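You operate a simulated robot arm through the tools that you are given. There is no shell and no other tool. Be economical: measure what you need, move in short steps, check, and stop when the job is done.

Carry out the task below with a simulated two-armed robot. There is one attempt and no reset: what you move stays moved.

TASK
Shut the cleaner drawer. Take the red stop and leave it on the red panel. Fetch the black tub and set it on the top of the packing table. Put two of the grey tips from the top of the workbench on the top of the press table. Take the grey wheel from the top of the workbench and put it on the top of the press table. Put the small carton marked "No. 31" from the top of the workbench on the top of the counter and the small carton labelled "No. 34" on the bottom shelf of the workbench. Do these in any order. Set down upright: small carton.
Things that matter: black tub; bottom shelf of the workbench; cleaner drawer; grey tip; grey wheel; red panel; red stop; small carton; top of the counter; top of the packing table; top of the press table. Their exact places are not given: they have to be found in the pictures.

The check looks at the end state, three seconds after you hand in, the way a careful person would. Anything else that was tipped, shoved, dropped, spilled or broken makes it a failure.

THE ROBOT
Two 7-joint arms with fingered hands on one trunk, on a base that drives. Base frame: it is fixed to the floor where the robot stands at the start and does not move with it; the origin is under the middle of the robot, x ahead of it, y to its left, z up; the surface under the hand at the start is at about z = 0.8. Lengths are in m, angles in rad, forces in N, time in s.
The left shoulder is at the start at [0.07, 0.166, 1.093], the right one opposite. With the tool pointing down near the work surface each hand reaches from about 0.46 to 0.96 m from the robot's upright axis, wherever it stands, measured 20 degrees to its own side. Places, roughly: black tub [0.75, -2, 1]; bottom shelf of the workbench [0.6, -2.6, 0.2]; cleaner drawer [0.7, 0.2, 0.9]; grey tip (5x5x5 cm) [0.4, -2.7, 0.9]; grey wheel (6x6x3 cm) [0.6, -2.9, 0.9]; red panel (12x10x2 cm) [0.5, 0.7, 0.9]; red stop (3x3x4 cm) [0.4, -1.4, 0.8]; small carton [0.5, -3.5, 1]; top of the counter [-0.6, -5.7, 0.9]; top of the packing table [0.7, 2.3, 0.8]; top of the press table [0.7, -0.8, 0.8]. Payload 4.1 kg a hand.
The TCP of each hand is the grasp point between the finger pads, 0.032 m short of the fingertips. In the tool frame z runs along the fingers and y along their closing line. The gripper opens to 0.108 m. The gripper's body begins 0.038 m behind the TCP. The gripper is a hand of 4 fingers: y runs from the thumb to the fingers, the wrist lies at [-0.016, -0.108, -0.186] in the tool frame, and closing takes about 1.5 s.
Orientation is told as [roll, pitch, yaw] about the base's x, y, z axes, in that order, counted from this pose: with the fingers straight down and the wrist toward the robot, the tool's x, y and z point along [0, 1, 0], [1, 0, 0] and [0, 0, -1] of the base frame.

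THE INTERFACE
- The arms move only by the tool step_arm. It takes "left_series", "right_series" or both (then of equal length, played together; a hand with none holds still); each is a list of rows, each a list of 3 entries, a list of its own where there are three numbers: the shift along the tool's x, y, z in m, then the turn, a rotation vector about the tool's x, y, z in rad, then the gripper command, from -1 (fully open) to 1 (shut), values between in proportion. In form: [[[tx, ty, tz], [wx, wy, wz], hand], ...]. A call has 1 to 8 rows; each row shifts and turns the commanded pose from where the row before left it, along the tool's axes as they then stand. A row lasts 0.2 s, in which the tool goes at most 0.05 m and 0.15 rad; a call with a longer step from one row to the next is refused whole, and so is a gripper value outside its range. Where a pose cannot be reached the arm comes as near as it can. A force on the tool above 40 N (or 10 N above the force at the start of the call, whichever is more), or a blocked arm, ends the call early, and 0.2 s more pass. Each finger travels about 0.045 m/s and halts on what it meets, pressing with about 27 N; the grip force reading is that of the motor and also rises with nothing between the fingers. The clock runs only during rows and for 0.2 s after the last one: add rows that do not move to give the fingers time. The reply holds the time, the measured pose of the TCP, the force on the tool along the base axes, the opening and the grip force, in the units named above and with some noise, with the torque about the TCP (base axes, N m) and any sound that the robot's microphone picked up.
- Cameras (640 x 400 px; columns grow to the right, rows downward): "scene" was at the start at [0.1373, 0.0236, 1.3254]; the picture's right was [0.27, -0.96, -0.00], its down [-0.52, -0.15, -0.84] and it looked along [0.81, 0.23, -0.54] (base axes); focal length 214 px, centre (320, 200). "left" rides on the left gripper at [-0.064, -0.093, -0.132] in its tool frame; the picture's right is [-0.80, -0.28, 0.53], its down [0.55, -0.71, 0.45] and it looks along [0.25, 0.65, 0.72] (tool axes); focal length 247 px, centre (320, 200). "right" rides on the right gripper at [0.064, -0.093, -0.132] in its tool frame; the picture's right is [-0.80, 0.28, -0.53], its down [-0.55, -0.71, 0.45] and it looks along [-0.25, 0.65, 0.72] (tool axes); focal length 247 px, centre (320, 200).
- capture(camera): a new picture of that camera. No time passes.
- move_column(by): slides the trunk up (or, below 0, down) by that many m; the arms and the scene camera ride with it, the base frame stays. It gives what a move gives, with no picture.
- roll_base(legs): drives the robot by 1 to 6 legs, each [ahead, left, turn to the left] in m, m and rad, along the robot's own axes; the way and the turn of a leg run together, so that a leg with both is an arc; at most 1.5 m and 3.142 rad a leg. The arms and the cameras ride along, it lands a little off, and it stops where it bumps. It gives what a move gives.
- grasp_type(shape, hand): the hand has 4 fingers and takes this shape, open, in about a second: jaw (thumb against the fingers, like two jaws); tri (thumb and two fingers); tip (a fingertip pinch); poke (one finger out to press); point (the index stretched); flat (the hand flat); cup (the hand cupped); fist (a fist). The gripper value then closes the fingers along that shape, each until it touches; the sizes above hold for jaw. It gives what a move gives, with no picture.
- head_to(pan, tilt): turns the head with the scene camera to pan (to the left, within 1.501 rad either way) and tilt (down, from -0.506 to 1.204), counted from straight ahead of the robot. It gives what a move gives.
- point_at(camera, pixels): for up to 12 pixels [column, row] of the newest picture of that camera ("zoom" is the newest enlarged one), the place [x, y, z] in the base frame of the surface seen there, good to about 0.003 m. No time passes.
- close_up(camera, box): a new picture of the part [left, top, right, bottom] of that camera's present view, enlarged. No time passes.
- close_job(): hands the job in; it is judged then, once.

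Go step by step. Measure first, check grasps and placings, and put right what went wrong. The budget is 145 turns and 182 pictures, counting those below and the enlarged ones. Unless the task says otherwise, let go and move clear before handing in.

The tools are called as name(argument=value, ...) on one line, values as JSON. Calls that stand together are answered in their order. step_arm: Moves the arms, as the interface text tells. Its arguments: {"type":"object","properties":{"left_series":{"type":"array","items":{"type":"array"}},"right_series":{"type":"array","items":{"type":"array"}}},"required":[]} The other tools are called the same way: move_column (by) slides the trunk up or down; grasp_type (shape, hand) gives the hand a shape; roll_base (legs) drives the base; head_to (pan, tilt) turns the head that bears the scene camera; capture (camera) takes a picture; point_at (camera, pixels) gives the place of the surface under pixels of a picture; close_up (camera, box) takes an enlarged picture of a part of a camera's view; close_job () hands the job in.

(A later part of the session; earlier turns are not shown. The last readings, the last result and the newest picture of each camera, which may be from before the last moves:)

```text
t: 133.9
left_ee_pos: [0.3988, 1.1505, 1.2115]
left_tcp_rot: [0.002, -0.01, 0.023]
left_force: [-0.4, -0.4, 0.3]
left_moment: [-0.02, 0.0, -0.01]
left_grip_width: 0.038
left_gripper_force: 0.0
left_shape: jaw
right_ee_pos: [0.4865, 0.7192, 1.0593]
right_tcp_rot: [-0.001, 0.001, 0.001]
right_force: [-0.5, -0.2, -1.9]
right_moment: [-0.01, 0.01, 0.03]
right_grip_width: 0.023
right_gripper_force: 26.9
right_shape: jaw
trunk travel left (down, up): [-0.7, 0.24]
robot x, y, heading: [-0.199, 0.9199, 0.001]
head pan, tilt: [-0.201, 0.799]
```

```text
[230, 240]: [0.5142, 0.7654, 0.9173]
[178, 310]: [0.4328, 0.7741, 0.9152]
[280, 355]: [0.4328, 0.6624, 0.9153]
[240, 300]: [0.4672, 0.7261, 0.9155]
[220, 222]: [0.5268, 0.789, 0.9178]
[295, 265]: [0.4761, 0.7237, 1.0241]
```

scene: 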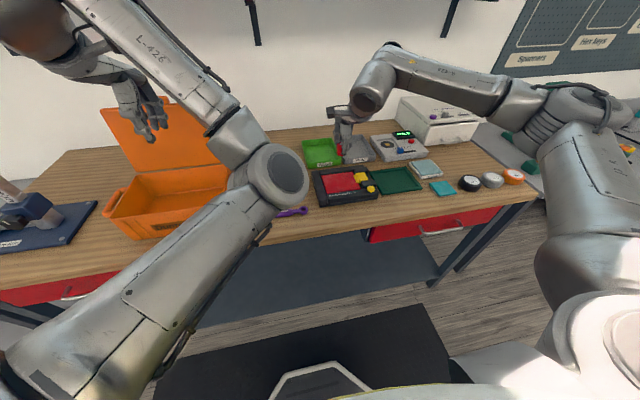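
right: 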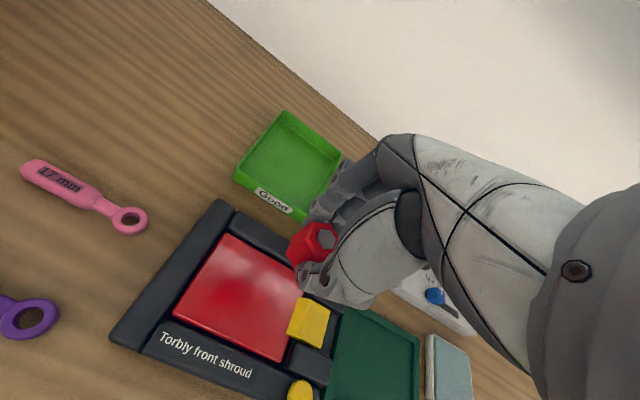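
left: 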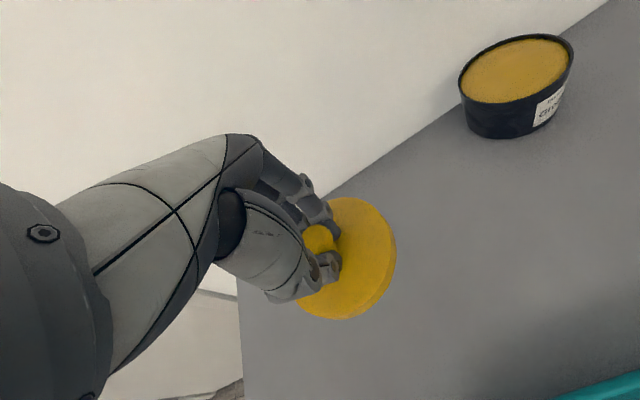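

Panel centre ≈(0.475,0.717), z 0.916. I lower the stop onto it.

step_arm(right_series=[[[0, -0.008, 0.04], [0, 0, 0], 1], [[0, 0, 0.04], [0, 0, 0], 1], [[0, 0, 0.018], [0, 0, 0], 1], [[0, 0, 0.004], [0, 0, 0], 1], [[0, 0, 0], [0, 0, 0], 1]])

capture(camera="right")

```text
t: 135.1
left_ee_pos: [0.3986, 1.1515, 1.212]
left_tcp_rot: [0.002, -0.011, 0.024]
left_force: [-0.1, -0.5, 0.3]
left_moment: [0.0, -0.04, 0.0]
left_grip_width: 0.038
left_gripper_force: 0.1
left_shape: jaw
right_ee_pos: [0.4781, 0.7188, 0.9579]
right_tcp_rot: [0.002, -0.002, 0.002]
right_force: [0.6, 0.2, -0.6]
right_moment: [0.0, 0.0, 0.0]
right_grip_width: 0.0228
right_gripper_force: 27.4
right_shape: jaw
trunk travel left (down, up): [-0.7, 0.24]
robot x, y, heading: [-0.193, 0.9183, 0.001]
head pan, tilt: [-0.201, 0.799]
```

```text
89 pictures are left
```

right: 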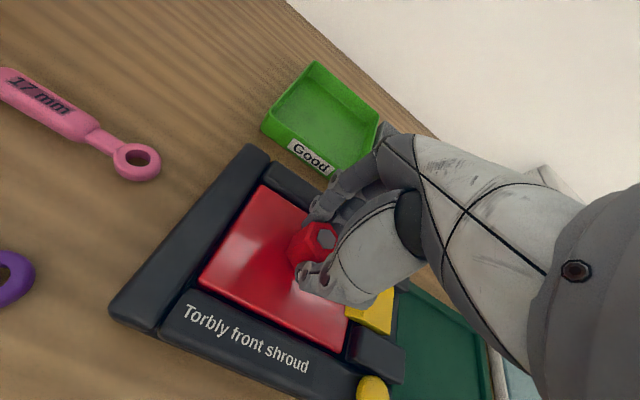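

step_arm(right_series=[[[0, 0, 0.002], [0, 0, 0], 1], [[0, 0, 0.002], [0, 0, 0], 1], [[0, 0, 0], [0, 0, 0], 1]])

```text
t: 135.9
left_ee_pos: [0.3984, 1.1512, 1.2126]
left_tcp_rot: [0.001, -0.011, 0.023]
left_force: [0.2, 1.5, 0.8]
left_moment: [-0.01, -0.01, 0.0]
left_grip_width: 0.038
left_gripper_force: 0.1
left_shape: jaw
right_ee_pos: [0.4783, 0.7178, 0.9547]
right_tcp_rot: [0.0, -0.001, 0.002]
right_force: [-0.1, 0.4, 1.0]
right_moment: [0.02, -0.03, 0.01]
right_grip_width: 0.0225
right_gripper_force: 27.1
right_shape: jaw
trunk travel left (down, up): [-0.7, 0.24]
robot x, y, heading: [-0.197, 0.9171, 0.001]
head pan, tilt: [-0.201, 0.799]
```

Contact is just starting (about +1 N). I open modestly and lift away.

step_arm(right_series=[[[0, 0, 0.001], [0, 0, 0], 0.4], [[0, 0, 0], [0, 0, 0], 0], [[0, 0, 0], [0, 0, 0], 0], [[0, 0, -0.02], [0, 0, 0], 0], [[0, 0, -0.05], [0, 0, 0], 0], [[0, 0, -0.05], [0, 0, 0], 0], [[0, 0, -0.05], [0, 0, 0], 0], [[0, 0, -0.05], [0, 0, 0], 0]])

capture(camera="right")

```text
t: 137.7
left_ee_pos: [0.3986, 1.1512, 1.2133]
left_tcp_rot: [0.001, -0.015, 0.022]
left_force: [-1.0, 0.2, -0.4]
left_moment: [-0.03, -0.02, -0.04]
left_grip_width: 0.0378
left_gripper_force: 0.1
left_shape: jaw
right_ee_pos: [0.4784, 0.7191, 1.1751]
right_tcp_rot: [-0.001, -0.002, 0.002]
right_force: [0.0, 0.1, 0.2]
right_moment: [0.02, 0.0, 0.01]
right_grip_width: 0.0537
right_gripper_force: 0.0
right_shape: jaw
trunk travel left (down, up): [-0.7, 0.24]
robot x, y, heading: [-0.1981, 0.9191, -0.001]
head pan, tilt: [-0.201, 0.799]
```

```text
88 pictures are left
```

right: 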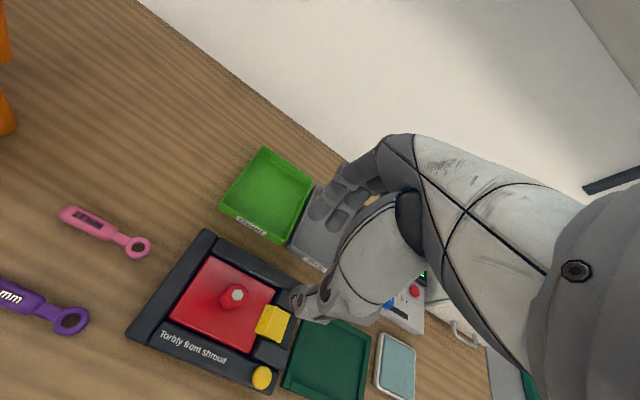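

The red stop stands upright on the red panel. Next I drive back to the workbench, to y≈-2.6, and look at tips and wheel.

roll_base(legs=[[-0.27, 0, 0], [0, -1.3, 0], [0, -1.3, 0], [0, -0.95, 0]])

head_to(pan=-0.3, tilt=0.6)

capture(camera="scene")

```text
t: 156.5
left_ee_pos: [0.1824, -2.4084, 1.2125]
left_tcp_rot: [0.002, -0.011, 0.043]
left_force: [-0.6, 0.0, -0.1]
left_moment: [0.01, 0.03, -0.02]
left_grip_width: 0.0381
left_gripper_force: 0.1
left_shape: jaw
right_ee_pos: [0.2705, -2.8379, 1.1735]
right_tcp_rot: [0.001, 0.0, 0.02]
right_force: [0.3, 0.1, -0.3]
right_moment: [0.02, 0.01, -0.01]
right_grip_width: 0.0539
right_gripper_force: 0.1
right_shape: jaw
trunk travel left (down, up): [-0.7, 0.24]
robot x, y, heading: [-0.412, -2.6519, 0.021]
head pan, tilt: [-0.201, 0.799]
```

```text
t: 157.2
left_ee_pos: [0.1835, -2.4081, 1.2117]
left_tcp_rot: [0.001, -0.011, 0.044]
left_force: [-0.3, 0.3, 0.5]
left_moment: [-0.01, -0.02, 0.03]
left_grip_width: 0.0379
left_gripper_force: 0.0
left_shape: jaw
right_ee_pos: [0.2708, -2.8378, 1.1747]
right_tcp_rot: [0.001, 0.0, 0.022]
right_force: [0.0, 0.3, 0.2]
right_moment: [0.01, 0.0, -0.04]
right_grip_width: 0.0535
right_gripper_force: 0.1
right_shape: jaw
trunk travel left (down, up): [-0.7, 0.24]
robot x, y, heading: [-0.409, -2.6523, 0.02]
head pan, tilt: [-0.3, 0.6]
```

```text
87 pictures are left
```

scene: 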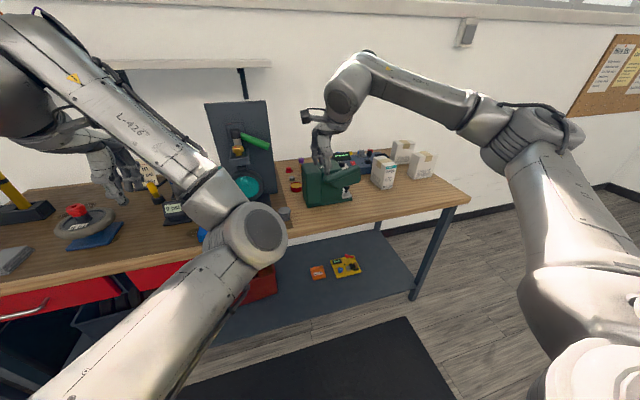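

close_up(camera="scene", box=[225, 110, 449, 250])

capture(camera="right")

```text
2.86 times, centred on (337, 180) of scene
```

zoom: 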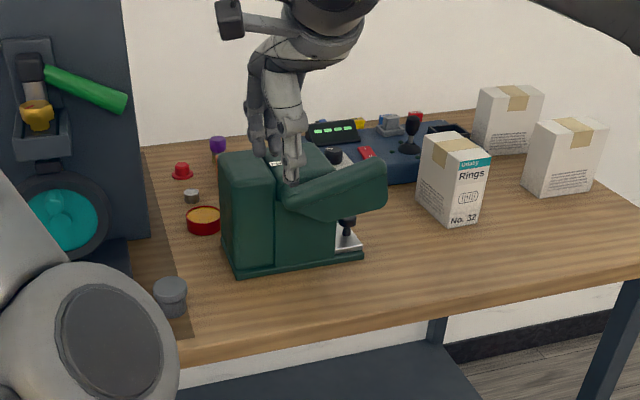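

```text
85 pictures are left
```

right: 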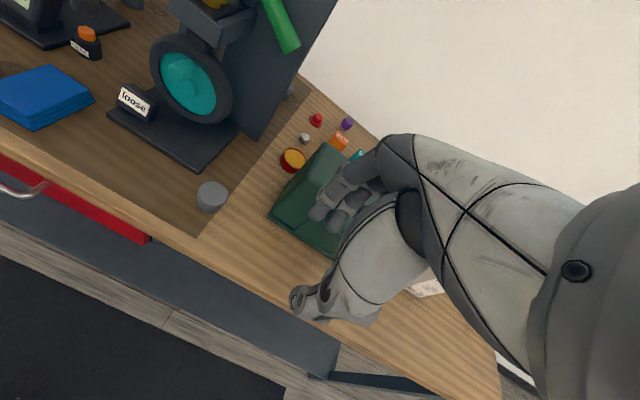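

I measure the visible small grey pieces: (170,295), (192,195) in the zoom match the right view's (212,197), (305,138).

point_at(camera="right", pixels=[[212, 188], [305, 138], [316, 120], [347, 124], [292, 160], [340, 140], [320, 170], [185, 80], [170, 150], [45, 90]])

close_up(camera="right", box=[260, 70, 420, 170])

roll_base(legs=[[0, -0.55, -0.02]])

head_to(pan=0.25, tilt=0.6)

capture(camera="scene")

```text
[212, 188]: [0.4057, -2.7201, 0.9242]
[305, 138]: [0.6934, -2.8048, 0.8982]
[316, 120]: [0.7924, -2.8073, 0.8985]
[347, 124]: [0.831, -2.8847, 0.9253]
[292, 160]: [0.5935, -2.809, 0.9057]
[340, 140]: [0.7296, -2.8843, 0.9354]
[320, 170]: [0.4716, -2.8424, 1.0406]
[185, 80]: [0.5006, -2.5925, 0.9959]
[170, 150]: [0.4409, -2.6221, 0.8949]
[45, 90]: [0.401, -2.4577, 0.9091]
```

```text
4.00 times, centred on (340, 120) of right
```

zoom: 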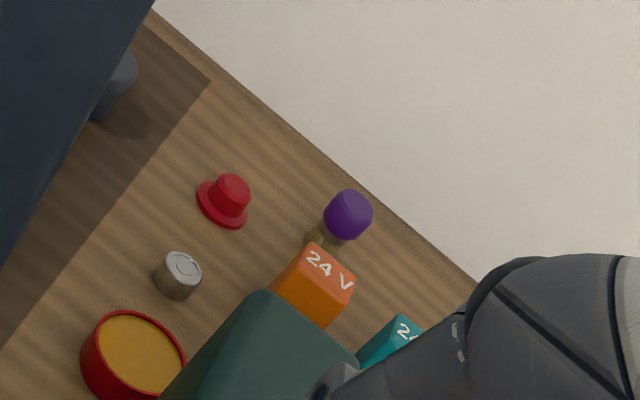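

```text
t: 160.4
left_ee_pos: [0.1925, -2.9728, 1.2123]
left_tcp_rot: [0.002, -0.011, 0.022]
left_force: [0.9, 0.3, 0.7]
left_moment: [0.01, -0.01, -0.02]
left_grip_width: 0.0381
left_gripper_force: 0.2
left_shape: jaw
right_ee_pos: [0.2734, -3.4036, 1.1739]
right_tcp_rot: [0.0, -0.001, -0.001]
right_force: [0.4, -0.4, 0.3]
right_moment: [-0.01, 0.0, 0.01]
right_grip_width: 0.0535
right_gripper_force: 0.0
right_shape: jaw
trunk travel left (down, up): [-0.7, 0.24]
robot x, y, heading: [-0.4032, -3.2079, 0.003]
head pan, tilt: [-0.3, 0.6]
```

```text
t: 161.4
left_ee_pos: [0.1924, -2.9715, 1.2117]
left_tcp_rot: [-0.001, -0.011, 0.023]
left_force: [0.7, -0.3, -0.8]
left_moment: [0.04, 0.02, -0.02]
left_grip_width: 0.0378
left_gripper_force: 0.0
left_shape: jaw
right_ee_pos: [0.2736, -3.4041, 1.1727]
right_tcp_rot: [0.0, -0.001, 0.001]
right_force: [0.4, 0.6, -1.1]
right_moment: [-0.03, 0.0, -0.01]
right_grip_width: 0.0536
right_gripper_force: 0.1
right_shape: jaw
trunk travel left (down, up): [-0.7, 0.24]
robot x, y, heading: [-0.4032, -3.204, -0.001]
head pan, tilt: [0.25, 0.6]
```

```text
83 pictures are left
```

scene: 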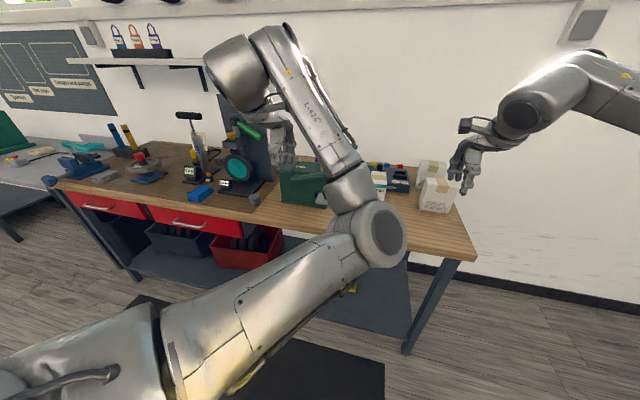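

Candidates for tips: grey cylinder at (0.406,-2.72), one behind the stand, one near the pump. I look from the left hand camera for the wheel and other tips, and at the cartons with the right.

capture(camera="left")

capture(camera="right")

head_to(pan=-0.1, tilt=0.6)

close_up(camera="scene", box=[220, 100, 380, 200])

```text
82 pictures are left
```

left: 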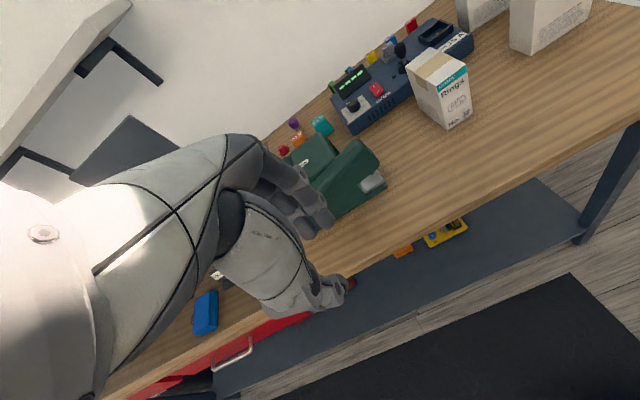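

```text
81 pictures are left
```

right: 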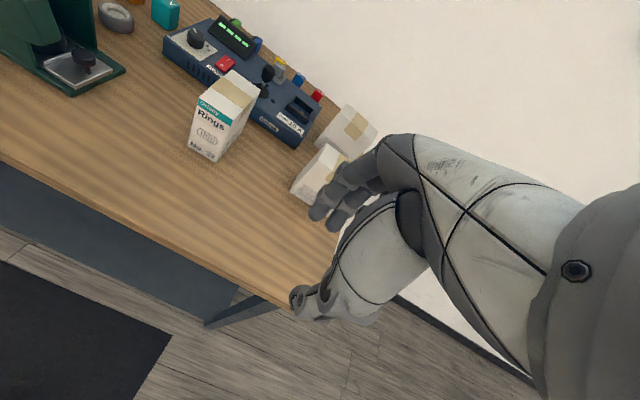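

```text
t: 162.2
left_ee_pos: [0.1943, -2.9715, 1.2113]
left_tcp_rot: [0.002, -0.01, 0.023]
left_force: [-0.7, -0.2, 0.1]
left_moment: [-0.02, 0.0, -0.01]
left_grip_width: 0.0381
left_gripper_force: 0.1
left_shape: jaw
right_ee_pos: [0.2723, -3.4037, 1.1737]
right_tcp_rot: [-0.001, -0.001, -0.001]
right_force: [-0.4, 0.1, -0.5]
right_moment: [0.0, 0.0, 0.0]
right_grip_width: 0.054
right_gripper_force: 0.1
right_shape: jaw
trunk travel left (down, up): [-0.7, 0.24]
robot x, y, heading: [-0.4031, -3.2061, -0.004]
head pan, tilt: [-0.099, 0.6]
```

```text
4.00 times, centred on (300, 150) of scene
```

zoom: 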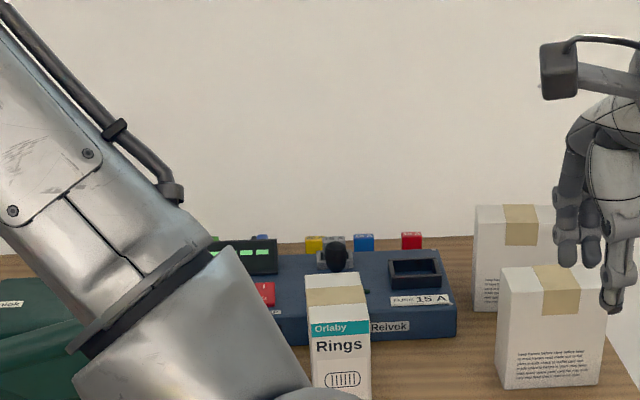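

The grey ring at (115,18) in the right view looks like the grey wheel. I measure it and zoom in on it and the cartons.

point_at(camera="right", pixels=[[115, 17], [100, 15], [130, 22], [85, 55], [45, 30], [225, 90], [320, 165], [350, 125], [240, 80], [200, 150], [320, 230], [180, 10]])

close_up(camera="right", box=[0, 0, 256, 160])

close_up(camera="right", box=[170, 60, 394, 200])

```text
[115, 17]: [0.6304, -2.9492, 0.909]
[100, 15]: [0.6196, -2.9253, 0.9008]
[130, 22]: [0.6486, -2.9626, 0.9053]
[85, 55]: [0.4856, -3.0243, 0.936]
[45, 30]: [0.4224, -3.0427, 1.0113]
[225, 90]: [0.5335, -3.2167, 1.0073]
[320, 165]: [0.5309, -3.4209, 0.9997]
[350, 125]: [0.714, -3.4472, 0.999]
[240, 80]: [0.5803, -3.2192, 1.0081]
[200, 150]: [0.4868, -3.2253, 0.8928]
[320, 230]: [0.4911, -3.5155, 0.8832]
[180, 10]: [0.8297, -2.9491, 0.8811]
```

```text
2.50 times, centred on (128, 80) of right
```

zoom: 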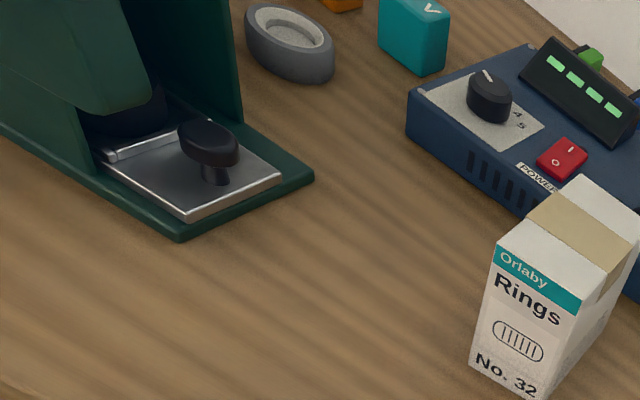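

```text
2.86 times, centred on (282, 130) of right
```

zoom: 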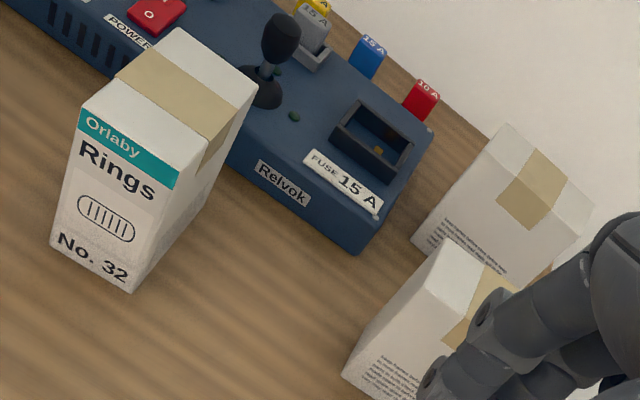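

The wheel lies flat at about (0.634,-2.945), behind the green press-like machine. I measure the machine's parts around it for clearance.

close_up(camera="right", box=[0, 0, 256, 160])

point_at(camera="zoom", pixels=[[235, 60], [240, 110], [310, 178], [140, 90], [120, 20], [40, 60], [200, 10], [250, 25], [330, 65], [290, 80], [285, 10], [290, 40]])

```text
2.50 times, centred on (128, 80) of right
```

zoom: 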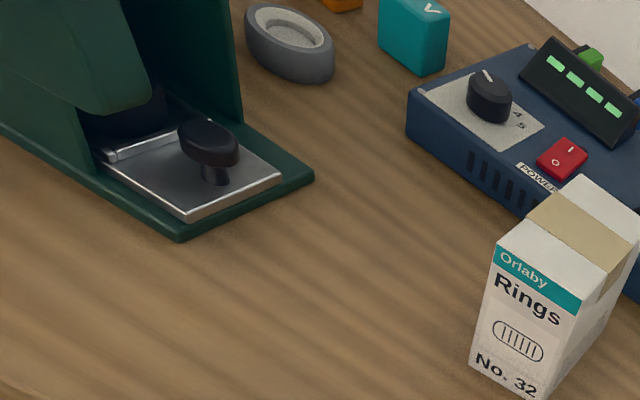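

```text
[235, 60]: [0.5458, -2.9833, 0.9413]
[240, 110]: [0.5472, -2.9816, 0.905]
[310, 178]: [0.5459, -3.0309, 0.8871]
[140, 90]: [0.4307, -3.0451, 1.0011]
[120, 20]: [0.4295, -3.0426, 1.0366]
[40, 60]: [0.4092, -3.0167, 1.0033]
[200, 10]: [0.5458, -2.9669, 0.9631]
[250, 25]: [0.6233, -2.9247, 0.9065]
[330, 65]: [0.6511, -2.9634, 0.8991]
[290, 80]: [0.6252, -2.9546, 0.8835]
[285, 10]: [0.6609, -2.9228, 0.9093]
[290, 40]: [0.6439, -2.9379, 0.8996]
```

The machine occupies x≈0.40–0.55, y≈−2.76…−3.03; the wheel is at (0.642,−2.944). I turn the robot left 0.5 rad and drive in, so the right hand can reach the wheel from the right side.

roll_base(legs=[[0, 0, 0.5], [0.337, -0.015, 0]])

capture(camera="right")

capture(camera="left")

```text
t: 165.8
left_ee_pos: [0.309, -2.565, 1.2125]
left_tcp_rot: [0.001, -0.012, 0.525]
left_force: [-0.2, -0.1, 0.4]
left_moment: [0.03, 0.01, -0.01]
left_grip_width: 0.0376
left_gripper_force: 0.1
left_shape: jaw
right_ee_pos: [0.5871, -2.904, 1.1743]
right_tcp_rot: [-0.001, 0.001, 0.504]
right_force: [-0.4, 0.0, -0.2]
right_moment: [0.0, -0.03, 0.03]
right_grip_width: 0.0539
right_gripper_force: 0.1
right_shape: jaw
trunk travel left (down, up): [-0.7, 0.24]
robot x, y, heading: [-0.0999, -3.0578, 0.504]
head pan, tilt: [-0.099, 0.6]
```

```text
76 pictures are left
```

right: 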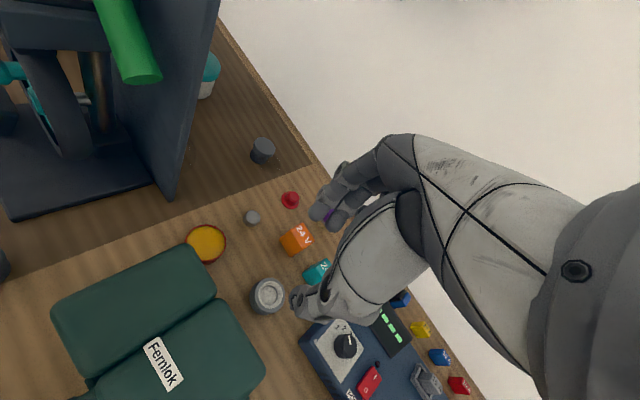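

```text
75 pictures are left
```

left: 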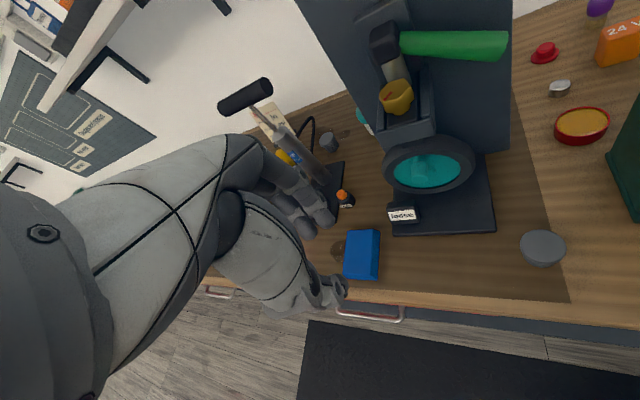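

Now I see the wheel at (268,296) in the right view, a tip at (262,150) there, and tips at (543,247) and (328,142) in the left view. I measure them.

point_at(camera="right", pixels=[[268, 294], [255, 290], [283, 300], [266, 280], [268, 311], [262, 145], [230, 200], [318, 272], [215, 300], [310, 345]])

point_at(camera="left", pixels=[[542, 245], [525, 247], [560, 250], [328, 136], [430, 45], [495, 100], [400, 215], [430, 165], [362, 250]])

```text
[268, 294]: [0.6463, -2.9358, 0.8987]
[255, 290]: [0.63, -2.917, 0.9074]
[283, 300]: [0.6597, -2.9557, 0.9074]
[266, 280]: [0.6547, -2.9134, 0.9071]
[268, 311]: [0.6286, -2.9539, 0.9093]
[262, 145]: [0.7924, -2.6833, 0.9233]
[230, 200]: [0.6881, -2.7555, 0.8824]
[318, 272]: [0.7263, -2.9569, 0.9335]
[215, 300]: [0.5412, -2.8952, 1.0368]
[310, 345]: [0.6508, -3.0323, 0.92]
```

```text
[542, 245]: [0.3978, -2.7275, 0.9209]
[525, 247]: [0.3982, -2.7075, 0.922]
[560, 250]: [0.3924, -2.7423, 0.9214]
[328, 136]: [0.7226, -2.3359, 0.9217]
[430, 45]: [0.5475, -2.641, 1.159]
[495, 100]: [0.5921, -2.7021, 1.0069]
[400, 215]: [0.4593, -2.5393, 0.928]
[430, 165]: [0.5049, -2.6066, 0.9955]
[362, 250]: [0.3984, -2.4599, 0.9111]
```

Wheel centre ≈(0.643,−2.936), top 0.908. I yaw the right hand 0.6 rad more (so its wrist clears the machine), centre over the wheel, and go partly down.

step_arm(right_series=[[[0, 0, 0], [0, 0, -0.15], -0.57], [[0, 0, 0], [0, 0, -0.15], -0.57], [[0, 0, 0], [0, 0, -0.15], -0.57], [[0, 0, 0], [0, 0, -0.145], -0.57], [[-0.032, -0.0015, 0], [0, 0, 0], -0.57], [[-0.032, -0.0015, 0], [0, 0, 0], -0.57], [[0, 0, 0.05], [0, 0, 0], -0.57], [[0, 0, 0.05], [0, 0, 0], -0.57]])

capture(camera="right")

```text
t: 167.7
left_ee_pos: [0.309, -2.5643, 1.2114]
left_tcp_rot: [0.002, -0.009, 0.525]
left_force: [0.1, -0.2, 0.0]
left_moment: [-0.01, -0.04, -0.01]
left_grip_width: 0.038
left_gripper_force: 0.1
left_shape: jaw
right_ee_pos: [0.5886, -2.9053, 1.1743]
right_tcp_rot: [0.0, -0.001, 1.052]
right_force: [-0.6, 0.2, -0.1]
right_moment: [0.0, -0.01, 0.02]
right_grip_width: 0.0846
right_gripper_force: 0.1
right_shape: jaw
right hand out of reach, approached as far as the arm can: row 5, 6, 7, 8
trunk travel left (down, up): [-0.7, 0.24]
robot x, y, heading: [-0.1014, -3.0565, 0.506]
head pan, tilt: [-0.099, 0.6]
```

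```text
74 pictures are left
```

right: 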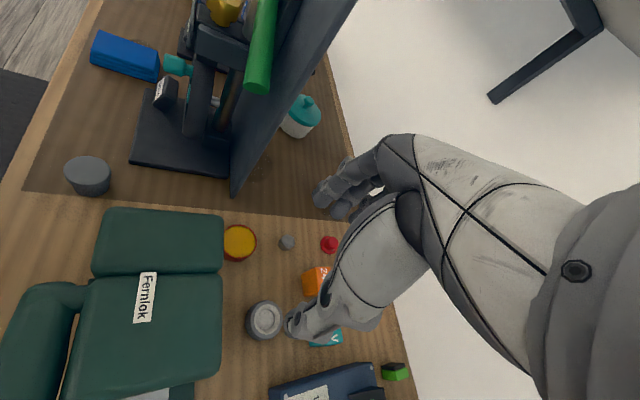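

The extra yaw hit a joint limit. I turn back by 0.2 rad and shift again.

step_arm(right_series=[[[0, 0, 0], [0, 0, 0.1], -0.57], [[0, 0, 0], [0, 0, 0.1], -0.57], [[-0.03, 0.006, 0.01], [0, 0, 0], -0.57], [[-0.031, 0.006, 0.01], [0, 0, 0], -0.57], [[0, 0, 0.04], [0, 0, 0], -0.57], [[0, 0, 0.04], [0, 0, 0], -0.57]])

```text
t: 169.1
left_ee_pos: [0.3098, -2.5649, 1.212]
left_tcp_rot: [0.002, -0.011, 0.525]
left_force: [0.5, 0.0, -0.9]
left_moment: [-0.02, 0.0, -0.01]
left_grip_width: 0.0378
left_gripper_force: 0.2
left_shape: jaw
right_ee_pos: [0.642, -2.9342, 1.0719]
right_tcp_rot: [0.001, 0.001, 0.898]
right_force: [-0.4, -0.7, -0.7]
right_moment: [-0.01, 0.02, 0.04]
right_grip_width: 0.0843
right_gripper_force: 0.1
right_shape: jaw
trunk travel left (down, up): [-0.7, 0.24]
robot x, y, heading: [-0.1039, -3.0576, 0.501]
head pan, tilt: [-0.099, 0.6]
```

Reached (0.642,−2.934,1.072), yaw 0.9. I lower further and check.

step_arm(right_series=[[[0, 0, 0.04], [0, 0, 0], -0.57], [[0, 0, 0.04], [0, 0, 0], -0.57]])

capture(camera="right")

head_to(pan=-0.3, tilt=0.75)

close_up(camera="scene", box=[200, 60, 440, 210])

```text
t: 169.7
left_ee_pos: [0.3105, -2.5651, 1.211]
left_tcp_rot: [0.001, -0.011, 0.525]
left_force: [0.0, -0.3, -0.6]
left_moment: [0.02, 0.01, 0.05]
left_grip_width: 0.038
left_gripper_force: 0.1
left_shape: jaw
right_ee_pos: [0.6424, -2.9332, 0.9941]
right_tcp_rot: [-0.001, -0.001, 0.899]
right_force: [1.5, 0.2, -0.5]
right_moment: [-0.02, 0.02, 0.02]
right_grip_width: 0.0845
right_gripper_force: 0.1
right_shape: jaw
trunk travel left (down, up): [-0.7, 0.24]
robot x, y, heading: [-0.1009, -3.0561, 0.504]
head pan, tilt: [-0.099, 0.6]
```

```text
73 pictures are left
```

right: 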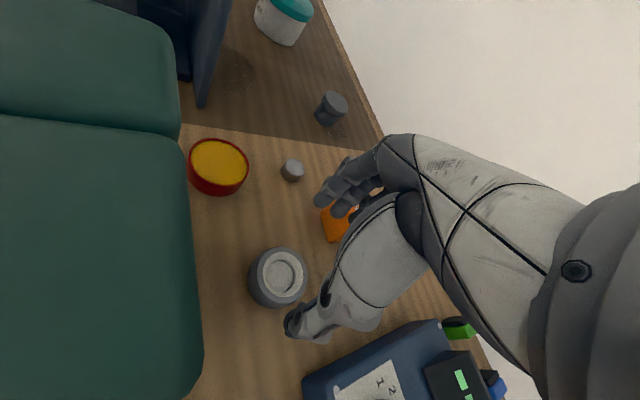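

```text
t: 170.4
left_ee_pos: [0.3095, -2.5646, 1.2129]
left_tcp_rot: [0.002, -0.014, 0.526]
left_force: [-0.3, 0.1, 0.3]
left_moment: [0.01, 0.02, -0.01]
left_grip_width: 0.0376
left_gripper_force: 0.1
left_shape: jaw
right_ee_pos: [0.6411, -2.9328, 0.9939]
right_tcp_rot: [0.001, 0.001, 0.9]
right_force: [-0.1, -0.2, -0.3]
right_moment: [0.01, -0.02, -0.03]
right_grip_width: 0.0845
right_gripper_force: 0.0
right_shape: jaw
trunk travel left (down, up): [-0.7, 0.24]
robot x, y, heading: [-0.1018, -3.0566, 0.504]
head pan, tilt: [-0.3, 0.75]
```

```text
2.67 times, centred on (320, 135) of scene
```

zoom: 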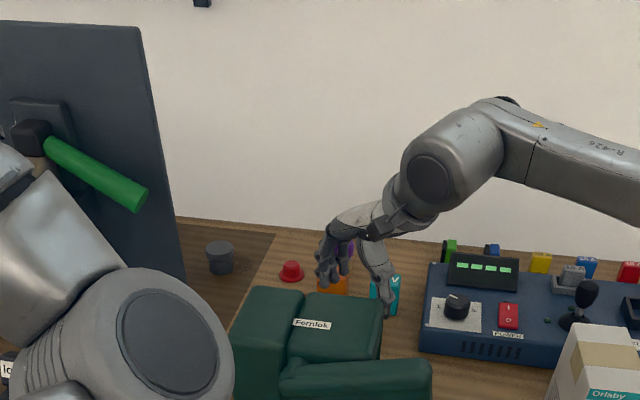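

The fingers would pass near the orange block, so I narrow the opening to 0.072 m, lower to z≈0.918 and check the force.

step_arm(right_series=[[[0.0, 0, 0], [0, 0, 0], -0.33], [[0, 0, 0.03], [0, 0, 0], -0.33], [[0, 0, 0.03], [0, 0, 0], -0.33], [[0, 0, 0.015], [0, 0, 0], -0.33]])

capture(camera="right")

```text
t: 171.4
left_ee_pos: [0.3098, -2.5645, 1.2124]
left_tcp_rot: [0.002, -0.011, 0.526]
left_force: [-0.3, -0.1, -0.2]
left_moment: [0.02, -0.01, 0.0]
left_grip_width: 0.0379
left_gripper_force: 0.0
left_shape: jaw
right_ee_pos: [0.6418, -2.9328, 0.9173]
right_tcp_rot: [0.001, -0.001, 0.899]
right_force: [0.2, 0.9, 0.2]
right_moment: [0.0, 0.0, -0.02]
right_grip_width: 0.0723
right_gripper_force: 0.0
right_shape: jaw
trunk travel left (down, up): [-0.7, 0.24]
robot x, y, heading: [-0.0998, -3.0528, 0.505]
head pan, tilt: [-0.3, 0.75]
```

```text
71 pictures are left
```

right: 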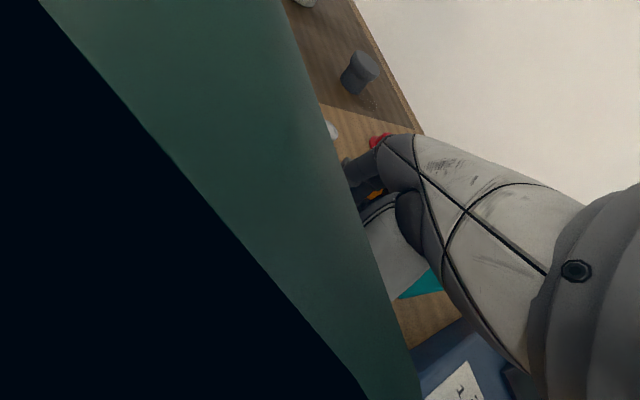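

No contact force; the machine just fills the camera view. I close and lift.

step_arm(right_series=[[[0, 0, 0], [0, 0, 0], 1], [[0, 0, 0], [0, 0, 0], 1], [[0, 0, 0], [0, 0, 0], 1], [[0, 0, -0.03], [0, 0, 0], 1], [[0, 0, -0.05], [0, 0, 0], 1], [[0, 0, -0.05], [0, 0, 0], 1], [[0, 0, -0.05], [0, 0, 0], 1], [[0, 0, -0.05], [0, 0, 0], 1]])

capture(camera="right")

```text
t: 173.2
left_ee_pos: [0.309, -2.5642, 1.2121]
left_tcp_rot: [0.003, -0.012, 0.525]
left_force: [-0.2, -0.5, 0.2]
left_moment: [0.03, -0.02, 0.0]
left_grip_width: 0.0378
left_gripper_force: 0.1
left_shape: jaw
right_ee_pos: [0.6383, -2.9333, 1.1492]
right_tcp_rot: [-0.001, 0.003, 0.9]
right_force: [-0.4, 0.1, -1.4]
right_moment: [0.0, -0.02, -0.02]
right_grip_width: 0.0487
right_gripper_force: 26.8
right_shape: jaw
trunk travel left (down, up): [-0.7, 0.24]
robot x, y, heading: [-0.0991, -3.0564, 0.505]
head pan, tilt: [-0.3, 0.75]
```

```text
70 pictures are left
```

right: 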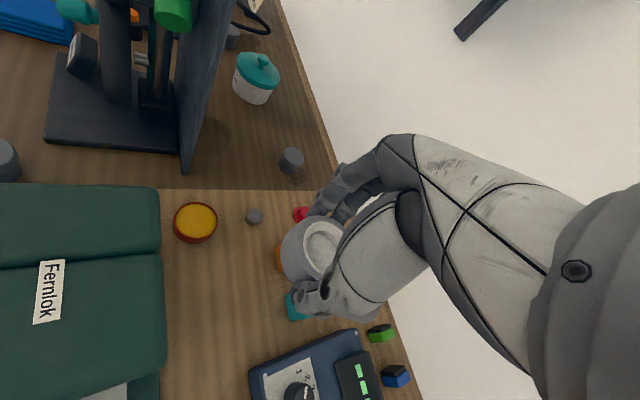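

The wheel is held (0.049 m). Now the left hand goes for the tip at (0.398,−2.725): I move it over and partly down, then check.

step_arm(left_series=[[[-0.046, 0, 0], [0, 0, 0], 0], [[-0.046, 0, 0], [0, 0, 0], -0.4], [[-0.046, 0, 0], [0, 0, 0], -0.4], [[-0.045, -0.003, 0], [0, 0, 0], -0.4], [[0, 0, 0.05], [0, 0, 0], -0.4], [[0, 0, 0.05], [0, 0, 0], -0.4], [[0, 0, 0.05], [0, 0, 0], -0.4], [[0, 0, 0.03], [0, 0, 0], -0.4]])

capture(camera="left")

```text
t: 175.2
left_ee_pos: [0.428, -2.5951, 1.0605]
left_tcp_rot: [0.061, -0.062, 0.61]
left_force: [-0.5, 0.5, -0.3]
left_moment: [0.04, -0.01, 0.01]
left_grip_width: 0.0754
left_gripper_force: 0.2
left_shape: jaw
left hand out of reach, approached as far as the arm can: row 1, 2, 3, 4
right_ee_pos: [0.6417, -2.9337, 1.1491]
right_tcp_rot: [-0.001, -0.001, 0.898]
right_force: [-0.2, -0.3, -1.1]
right_moment: [0.0, 0.01, 0.0]
right_grip_width: 0.0481
right_gripper_force: 27.1
right_shape: jaw
trunk travel left (down, up): [-0.7, 0.24]
robot x, y, heading: [-0.1025, -3.0572, 0.505]
head pan, tilt: [-0.3, 0.75]
stopped in row 8 (left hand): the arm was blocked; the commanded pose is now the measured one
```

```text
69 pictures are left
```

left: 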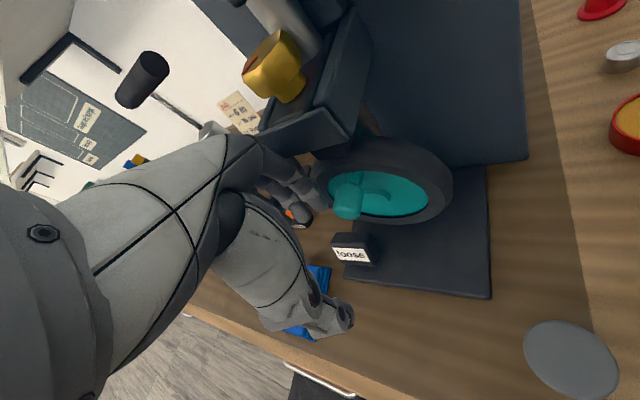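

The arm couldn't reach near the trunk and drifted next to the tyre stand; "blocked". I raise it straight up at once.

step_arm(left_series=[[[0, -0.01, -0.03], [0, 0, 0], -0.4], [[0, -0.01, -0.045], [0, 0, 0], -0.4], [[0, -0.01, -0.045], [0, 0, 0], -0.4], [[0, -0.01, -0.04], [0, 0, 0], -0.4]])

head_to(pan=0.1, tilt=0.7)

capture(camera="scene")

```text
t: 176.2
left_ee_pos: [0.3942, -2.619, 1.2196]
left_tcp_rot: [0.068, -0.064, 0.626]
left_force: [-0.4, 1.1, -1.0]
left_moment: [0.02, -0.01, -0.01]
left_grip_width: 0.0752
left_gripper_force: 0.0
left_shape: jaw
left hand out of reach, approached as far as the arm can: row 4
right_ee_pos: [0.6423, -2.9323, 1.1484]
right_tcp_rot: [0.001, -0.001, 0.898]
right_force: [-0.1, -0.2, -0.3]
right_moment: [0.02, 0.0, 0.0]
right_grip_width: 0.0483
right_gripper_force: 27.9
right_shape: jaw
trunk travel left (down, up): [-0.7, 0.24]
robot x, y, heading: [-0.102, -3.0555, 0.508]
head pan, tilt: [-0.3, 0.75]
```

```text
t: 177.1
left_ee_pos: [0.3949, -2.6194, 1.2219]
left_tcp_rot: [0.059, -0.068, 0.627]
left_force: [-0.2, -0.2, 0.7]
left_moment: [-0.02, 0.0, 0.01]
left_grip_width: 0.0751
left_gripper_force: 0.0
left_shape: jaw
right_ee_pos: [0.6411, -2.9315, 1.1495]
right_tcp_rot: [-0.001, 0.0, 0.898]
right_force: [0.9, 0.0, -0.9]
right_moment: [-0.01, 0.0, -0.01]
right_grip_width: 0.0483
right_gripper_force: 27.3
right_shape: jaw
trunk travel left (down, up): [-0.7, 0.24]
robot x, y, heading: [-0.0965, -3.057, 0.504]
head pan, tilt: [0.099, 0.7]
```

```text
68 pictures are left
```

scene: 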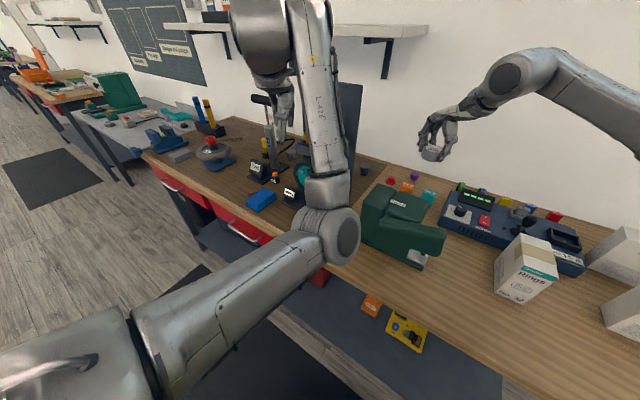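

Nothing was disturbed. I back out, return to heading 0, and stand so the left hand has the tip in comfortable reach.

roll_base(legs=[[-0.35, 0, 0], [0, 0, -0.504], [0.187, 0.286, 0]])

capture(camera="left")

```text
t: 182.6
left_ee_pos: [0.4254, -2.7967, 1.2203]
left_tcp_rot: [0.062, -0.068, 0.123]
left_force: [0.2, -2.1, -0.7]
left_moment: [0.01, 0.01, -0.04]
left_grip_width: 0.0751
left_gripper_force: 0.1
left_shape: jaw
right_ee_pos: [0.4889, -3.1905, 1.147]
right_tcp_rot: [-0.001, 0.0, 0.397]
right_force: [0.5, 0.3, -0.6]
right_moment: [0.02, -0.01, -0.04]
right_grip_width: 0.0481
right_gripper_force: 27.3
right_shape: jaw
trunk travel left (down, up): [-0.7, 0.24]
robot x, y, heading: [-0.2153, -2.945, 0.003]
head pan, tilt: [0.099, 0.7]
```

```text
67 pictures are left
```

left: 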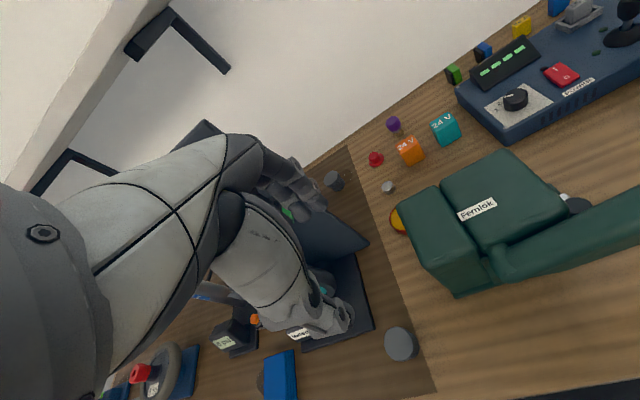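

I level the left hand and measure the tip again at (401,340).

point_at(camera="left", pixels=[[401, 340], [388, 340], [416, 343], [402, 328], [400, 352], [455, 290], [440, 260]])

step_arm(left_series=[[[0.03, -0.01, 0], [0.034, -0.031, 0.06], -0.4], [[0.03, -0.015, 0], [0.034, -0.031, 0.063], -0.4], [[0, 0, 0], [0, 0, 0], -0.4]])

```text
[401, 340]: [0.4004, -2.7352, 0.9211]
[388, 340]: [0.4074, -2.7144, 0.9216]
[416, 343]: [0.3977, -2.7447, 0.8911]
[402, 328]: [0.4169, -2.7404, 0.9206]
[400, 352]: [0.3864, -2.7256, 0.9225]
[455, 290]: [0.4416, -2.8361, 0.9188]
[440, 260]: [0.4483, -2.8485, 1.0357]
```

```text
t: 183.4
left_ee_pos: [0.3942, -2.733, 1.2221]
left_tcp_rot: [0.005, 0.008, 0.015]
left_force: [0.2, -0.7, 0.6]
left_moment: [-0.01, -0.01, -0.02]
left_grip_width: 0.0751
left_gripper_force: 0.1
left_shape: jaw
right_ee_pos: [0.4895, -3.1914, 1.1479]
right_tcp_rot: [0.001, 0.0, 0.393]
right_force: [0.7, 0.3, -1.3]
right_moment: [0.03, 0.01, 0.0]
right_grip_width: 0.048
right_gripper_force: 26.7
right_shape: jaw
trunk travel left (down, up): [-0.7, 0.24]
robot x, y, heading: [-0.2167, -2.9372, -0.001]
head pan, tilt: [0.099, 0.7]
```

Tip centre ≈(0.401,−2.732). I go down to z≈0.96 and check alignment.

step_arm(left_series=[[[0.001, 0.007, 0.045], [0, 0, 0], -0.4], [[0, 0, 0.05], [0, 0, 0], -0.4], [[0, 0, 0.05], [0, 0, 0], -0.4], [[0, 0, 0.05], [0, 0, 0], -0.4], [[0, 0, 0.05], [0, 0, 0], -0.4], [[0, 0, 0.015], [0, 0, 0], -0.4]])

capture(camera="left")

```text
t: 184.7
left_ee_pos: [0.4097, -2.6689, 0.9968]
left_tcp_rot: [0.091, -0.041, 0.093]
left_force: [0.8, 0.9, -0.3]
left_moment: [-0.03, -0.04, 0.03]
left_grip_width: 0.0755
left_gripper_force: 0.1
left_shape: jaw
right_ee_pos: [0.4891, -3.1903, 1.1481]
right_tcp_rot: [-0.001, 0.003, 0.397]
right_force: [0.7, -0.9, -2.0]
right_moment: [0.05, 0.0, -0.02]
right_grip_width: 0.048
right_gripper_force: 26.7
right_shape: jaw
trunk travel left (down, up): [-0.7, 0.24]
robot x, y, heading: [-0.2176, -2.9413, 0.001]
head pan, tilt: [0.099, 0.7]
stopped in row 6 (left hand): the arm was blocked; the commanded pose is now the measured one
```

```text
66 pictures are left
```

left: 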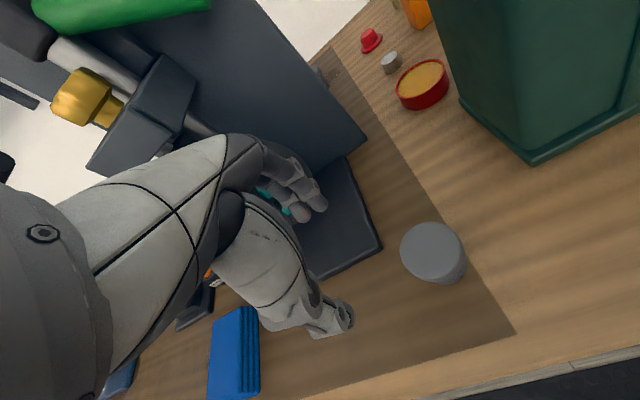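

The left arm is in an awkward elbow posture and drifted sideways. I raise it, back the base 0.18 m for more extension, and re-level the hand.

step_arm(left_series=[[[0, 0, -0.05], [0, 0, 0], -0.4], [[0, 0, -0.05], [0, 0, 0], -0.4], [[0, 0, -0.05], [0, 0, 0], -0.4], [[0, 0, -0.03], [0.02, -0.045, 0.045], -0.4], [[0, 0, 0], [0.02, -0.045, 0.045], -0.4]])

roll_base(legs=[[-0.18, 0, 0]])

step_arm(left_series=[[[0, 0.04, 0], [0, 0, 0], -0.4], [[0, 0.04, 0], [0, 0, 0], -0.4], [[0, 0.04, 0], [0, 0, 0], -0.4], [[0, 0.04, 0], [0, 0, 0], -0.4], [[0, 0, 0], [0, 0, 0], -0.4]])

capture(camera="left")

```text
t: 185.9
left_ee_pos: [0.4037, -2.6885, 1.1763]
left_tcp_rot: [-0.001, 0.004, 0.002]
left_force: [0.6, -0.6, -0.4]
left_moment: [-0.03, 0.01, 0.01]
left_grip_width: 0.0754
left_gripper_force: 0.1
left_shape: jaw
right_ee_pos: [0.4896, -3.1914, 1.1485]
right_tcp_rot: [0.0, -0.001, 0.396]
right_force: [0.4, -0.5, -1.7]
right_moment: [-0.01, 0.01, 0.01]
right_grip_width: 0.0481
right_gripper_force: 27.0
right_shape: jaw
trunk travel left (down, up): [-0.7, 0.24]
robot x, y, heading: [-0.2194, -2.941, -0.0]
head pan, tilt: [0.099, 0.7]
```

```text
t: 187.4
left_ee_pos: [0.2256, -2.6864, 1.1766]
left_tcp_rot: [0.001, 0.003, 0.003]
left_force: [0.7, -0.3, 1.2]
left_moment: [0.0, 0.01, 0.02]
left_grip_width: 0.0755
left_gripper_force: 0.1
left_shape: jaw
right_ee_pos: [0.3116, -3.1905, 1.1484]
right_tcp_rot: [-0.002, 0.001, 0.395]
right_force: [0.1, -1.1, -0.4]
right_moment: [-0.02, 0.0, -0.03]
right_grip_width: 0.0484
right_gripper_force: 27.1
right_shape: jaw
trunk travel left (down, up): [-0.7, 0.24]
robot x, y, heading: [-0.3991, -2.9431, 0.005]
head pan, tilt: [0.099, 0.7]
```

```text
t: 188.6
left_ee_pos: [0.3831, -2.6859, 1.1751]
left_tcp_rot: [0.0, 0.003, 0.005]
left_force: [-0.2, 0.2, 0.0]
left_moment: [-0.02, 0.02, -0.01]
left_grip_width: 0.0754
left_gripper_force: 0.2
left_shape: jaw
right_ee_pos: [0.3083, -3.1904, 1.1493]
right_tcp_rot: [-0.001, 0.0, 0.396]
right_force: [-1.0, 0.5, -0.5]
right_moment: [0.02, 0.04, 0.0]
right_grip_width: 0.0481
right_gripper_force: 26.8
right_shape: jaw
trunk travel left (down, up): [-0.7, 0.24]
robot x, y, heading: [-0.3968, -2.94, 0.001]
head pan, tilt: [0.099, 0.7]
```

```text
65 pictures are left
```

left: 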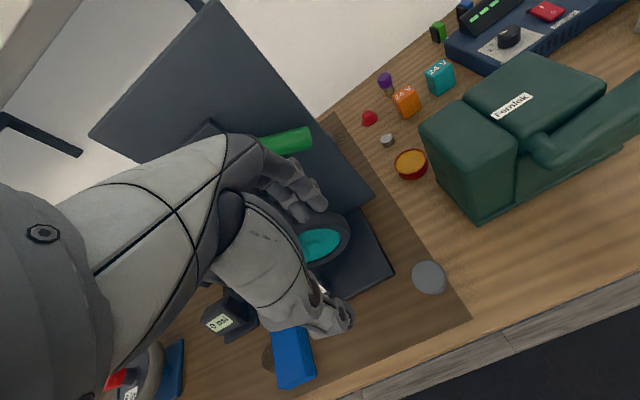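

The hand is level at (0.383,−2.686). I shift over the tip and descend to z≈0.965.

step_arm(left_series=[[[-0.023, 0.009, 0], [0, 0, 0], -0.4], [[-0.023, 0.009, 0.02], [0, 0, 0], -0.4], [[0, 0, 0.045], [0, 0, 0], -0.4], [[0, 0, 0.045], [0, 0, 0], -0.4], [[0, 0, 0.045], [0, 0, 0], -0.4], [[0, 0, 0.045], [0, 0, 0], -0.4], [[0, 0, 0.01], [0, 0, 0], -0.4]])

capture(camera="left")

```text
t: 190.2
left_ee_pos: [0.4013, -2.7329, 0.964]
left_tcp_rot: [0.002, 0.002, 0.003]
left_force: [-0.2, -0.2, 0.3]
left_moment: [-0.02, -0.03, 0.01]
left_grip_width: 0.0755
left_gripper_force: 0.1
left_shape: jaw
right_ee_pos: [0.3104, -3.1891, 1.1492]
right_tcp_rot: [0.0, 0.0, 0.397]
right_force: [1.0, 0.3, -0.6]
right_moment: [0.0, 0.02, 0.02]
right_grip_width: 0.048
right_gripper_force: 26.9
right_shape: jaw
trunk travel left (down, up): [-0.7, 0.24]
robot x, y, heading: [-0.3984, -2.9449, 0.002]
head pan, tilt: [0.099, 0.7]
```

```text
64 pictures are left
```

left: 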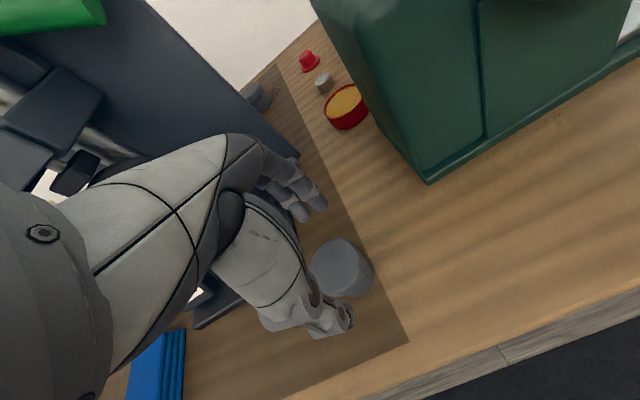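

The tip sits between thumb and fingers. I lower to z≈0.92, close and lift.

step_arm(left_series=[[[0, 0, 0.03], [0, 0, 0], -0.4], [[0, 0, 0.015], [0, 0, 0], -0.4], [[0, 0, 0], [0, 0, 0], 1], [[0, 0, 0], [0, 0, 0], 1], [[0, 0, 0], [0, 0, 0], 1], [[0, 0, 0], [0, 0, 0], 1], [[0, 0, -0.04], [0, 0, 0], 1], [[0, 0, -0.05], [0, 0, 0], 1]])

step_arm(left_series=[[[0, 0, -0.05], [0, 0, 0], 1], [[0, 0, -0.05], [0, 0, 0], 1], [[0, 0, -0.05], [0, 0, 0], 1], [[0, 0, -0.03], [0, 0, 0], 1]])

capture(camera="left")

```text
t: 192.0
left_ee_pos: [0.4006, -2.7324, 1.0107]
left_tcp_rot: [-0.001, 0.004, 0.002]
left_force: [-0.9, 0.3, -0.3]
left_moment: [0.0, -0.02, 0.01]
left_grip_width: 0.0335
left_gripper_force: 26.8
left_shape: jaw
right_ee_pos: [0.3093, -3.1898, 1.1477]
right_tcp_rot: [0.0, -0.001, 0.396]
right_force: [-0.6, -0.3, -0.5]
right_moment: [-0.02, -0.02, 0.02]
right_grip_width: 0.0478
right_gripper_force: 26.9
right_shape: jaw
trunk travel left (down, up): [-0.7, 0.24]
robot x, y, heading: [-0.4002, -2.9427, 0.002]
head pan, tilt: [0.099, 0.7]
```

```text
t: 193.0
left_ee_pos: [0.4025, -2.7325, 1.1902]
left_tcp_rot: [0.0, 0.004, 0.006]
left_force: [-0.7, 0.2, -0.9]
left_moment: [-0.03, 0.02, -0.07]
left_grip_width: 0.0332
left_gripper_force: 27.1
left_shape: jaw
right_ee_pos: [0.3103, -3.1912, 1.1478]
right_tcp_rot: [-0.001, 0.0, 0.398]
right_force: [0.0, 0.3, -1.4]
right_moment: [-0.05, 0.02, 0.01]
right_grip_width: 0.0481
right_gripper_force: 26.7
right_shape: jaw
trunk travel left (down, up): [-0.7, 0.24]
robot x, y, heading: [-0.3949, -2.946, -0.002]
head pan, tilt: [0.099, 0.7]
```

```text
63 pictures are left
```

left: 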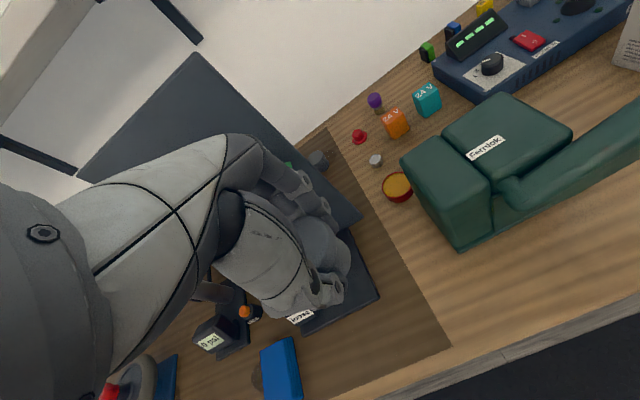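

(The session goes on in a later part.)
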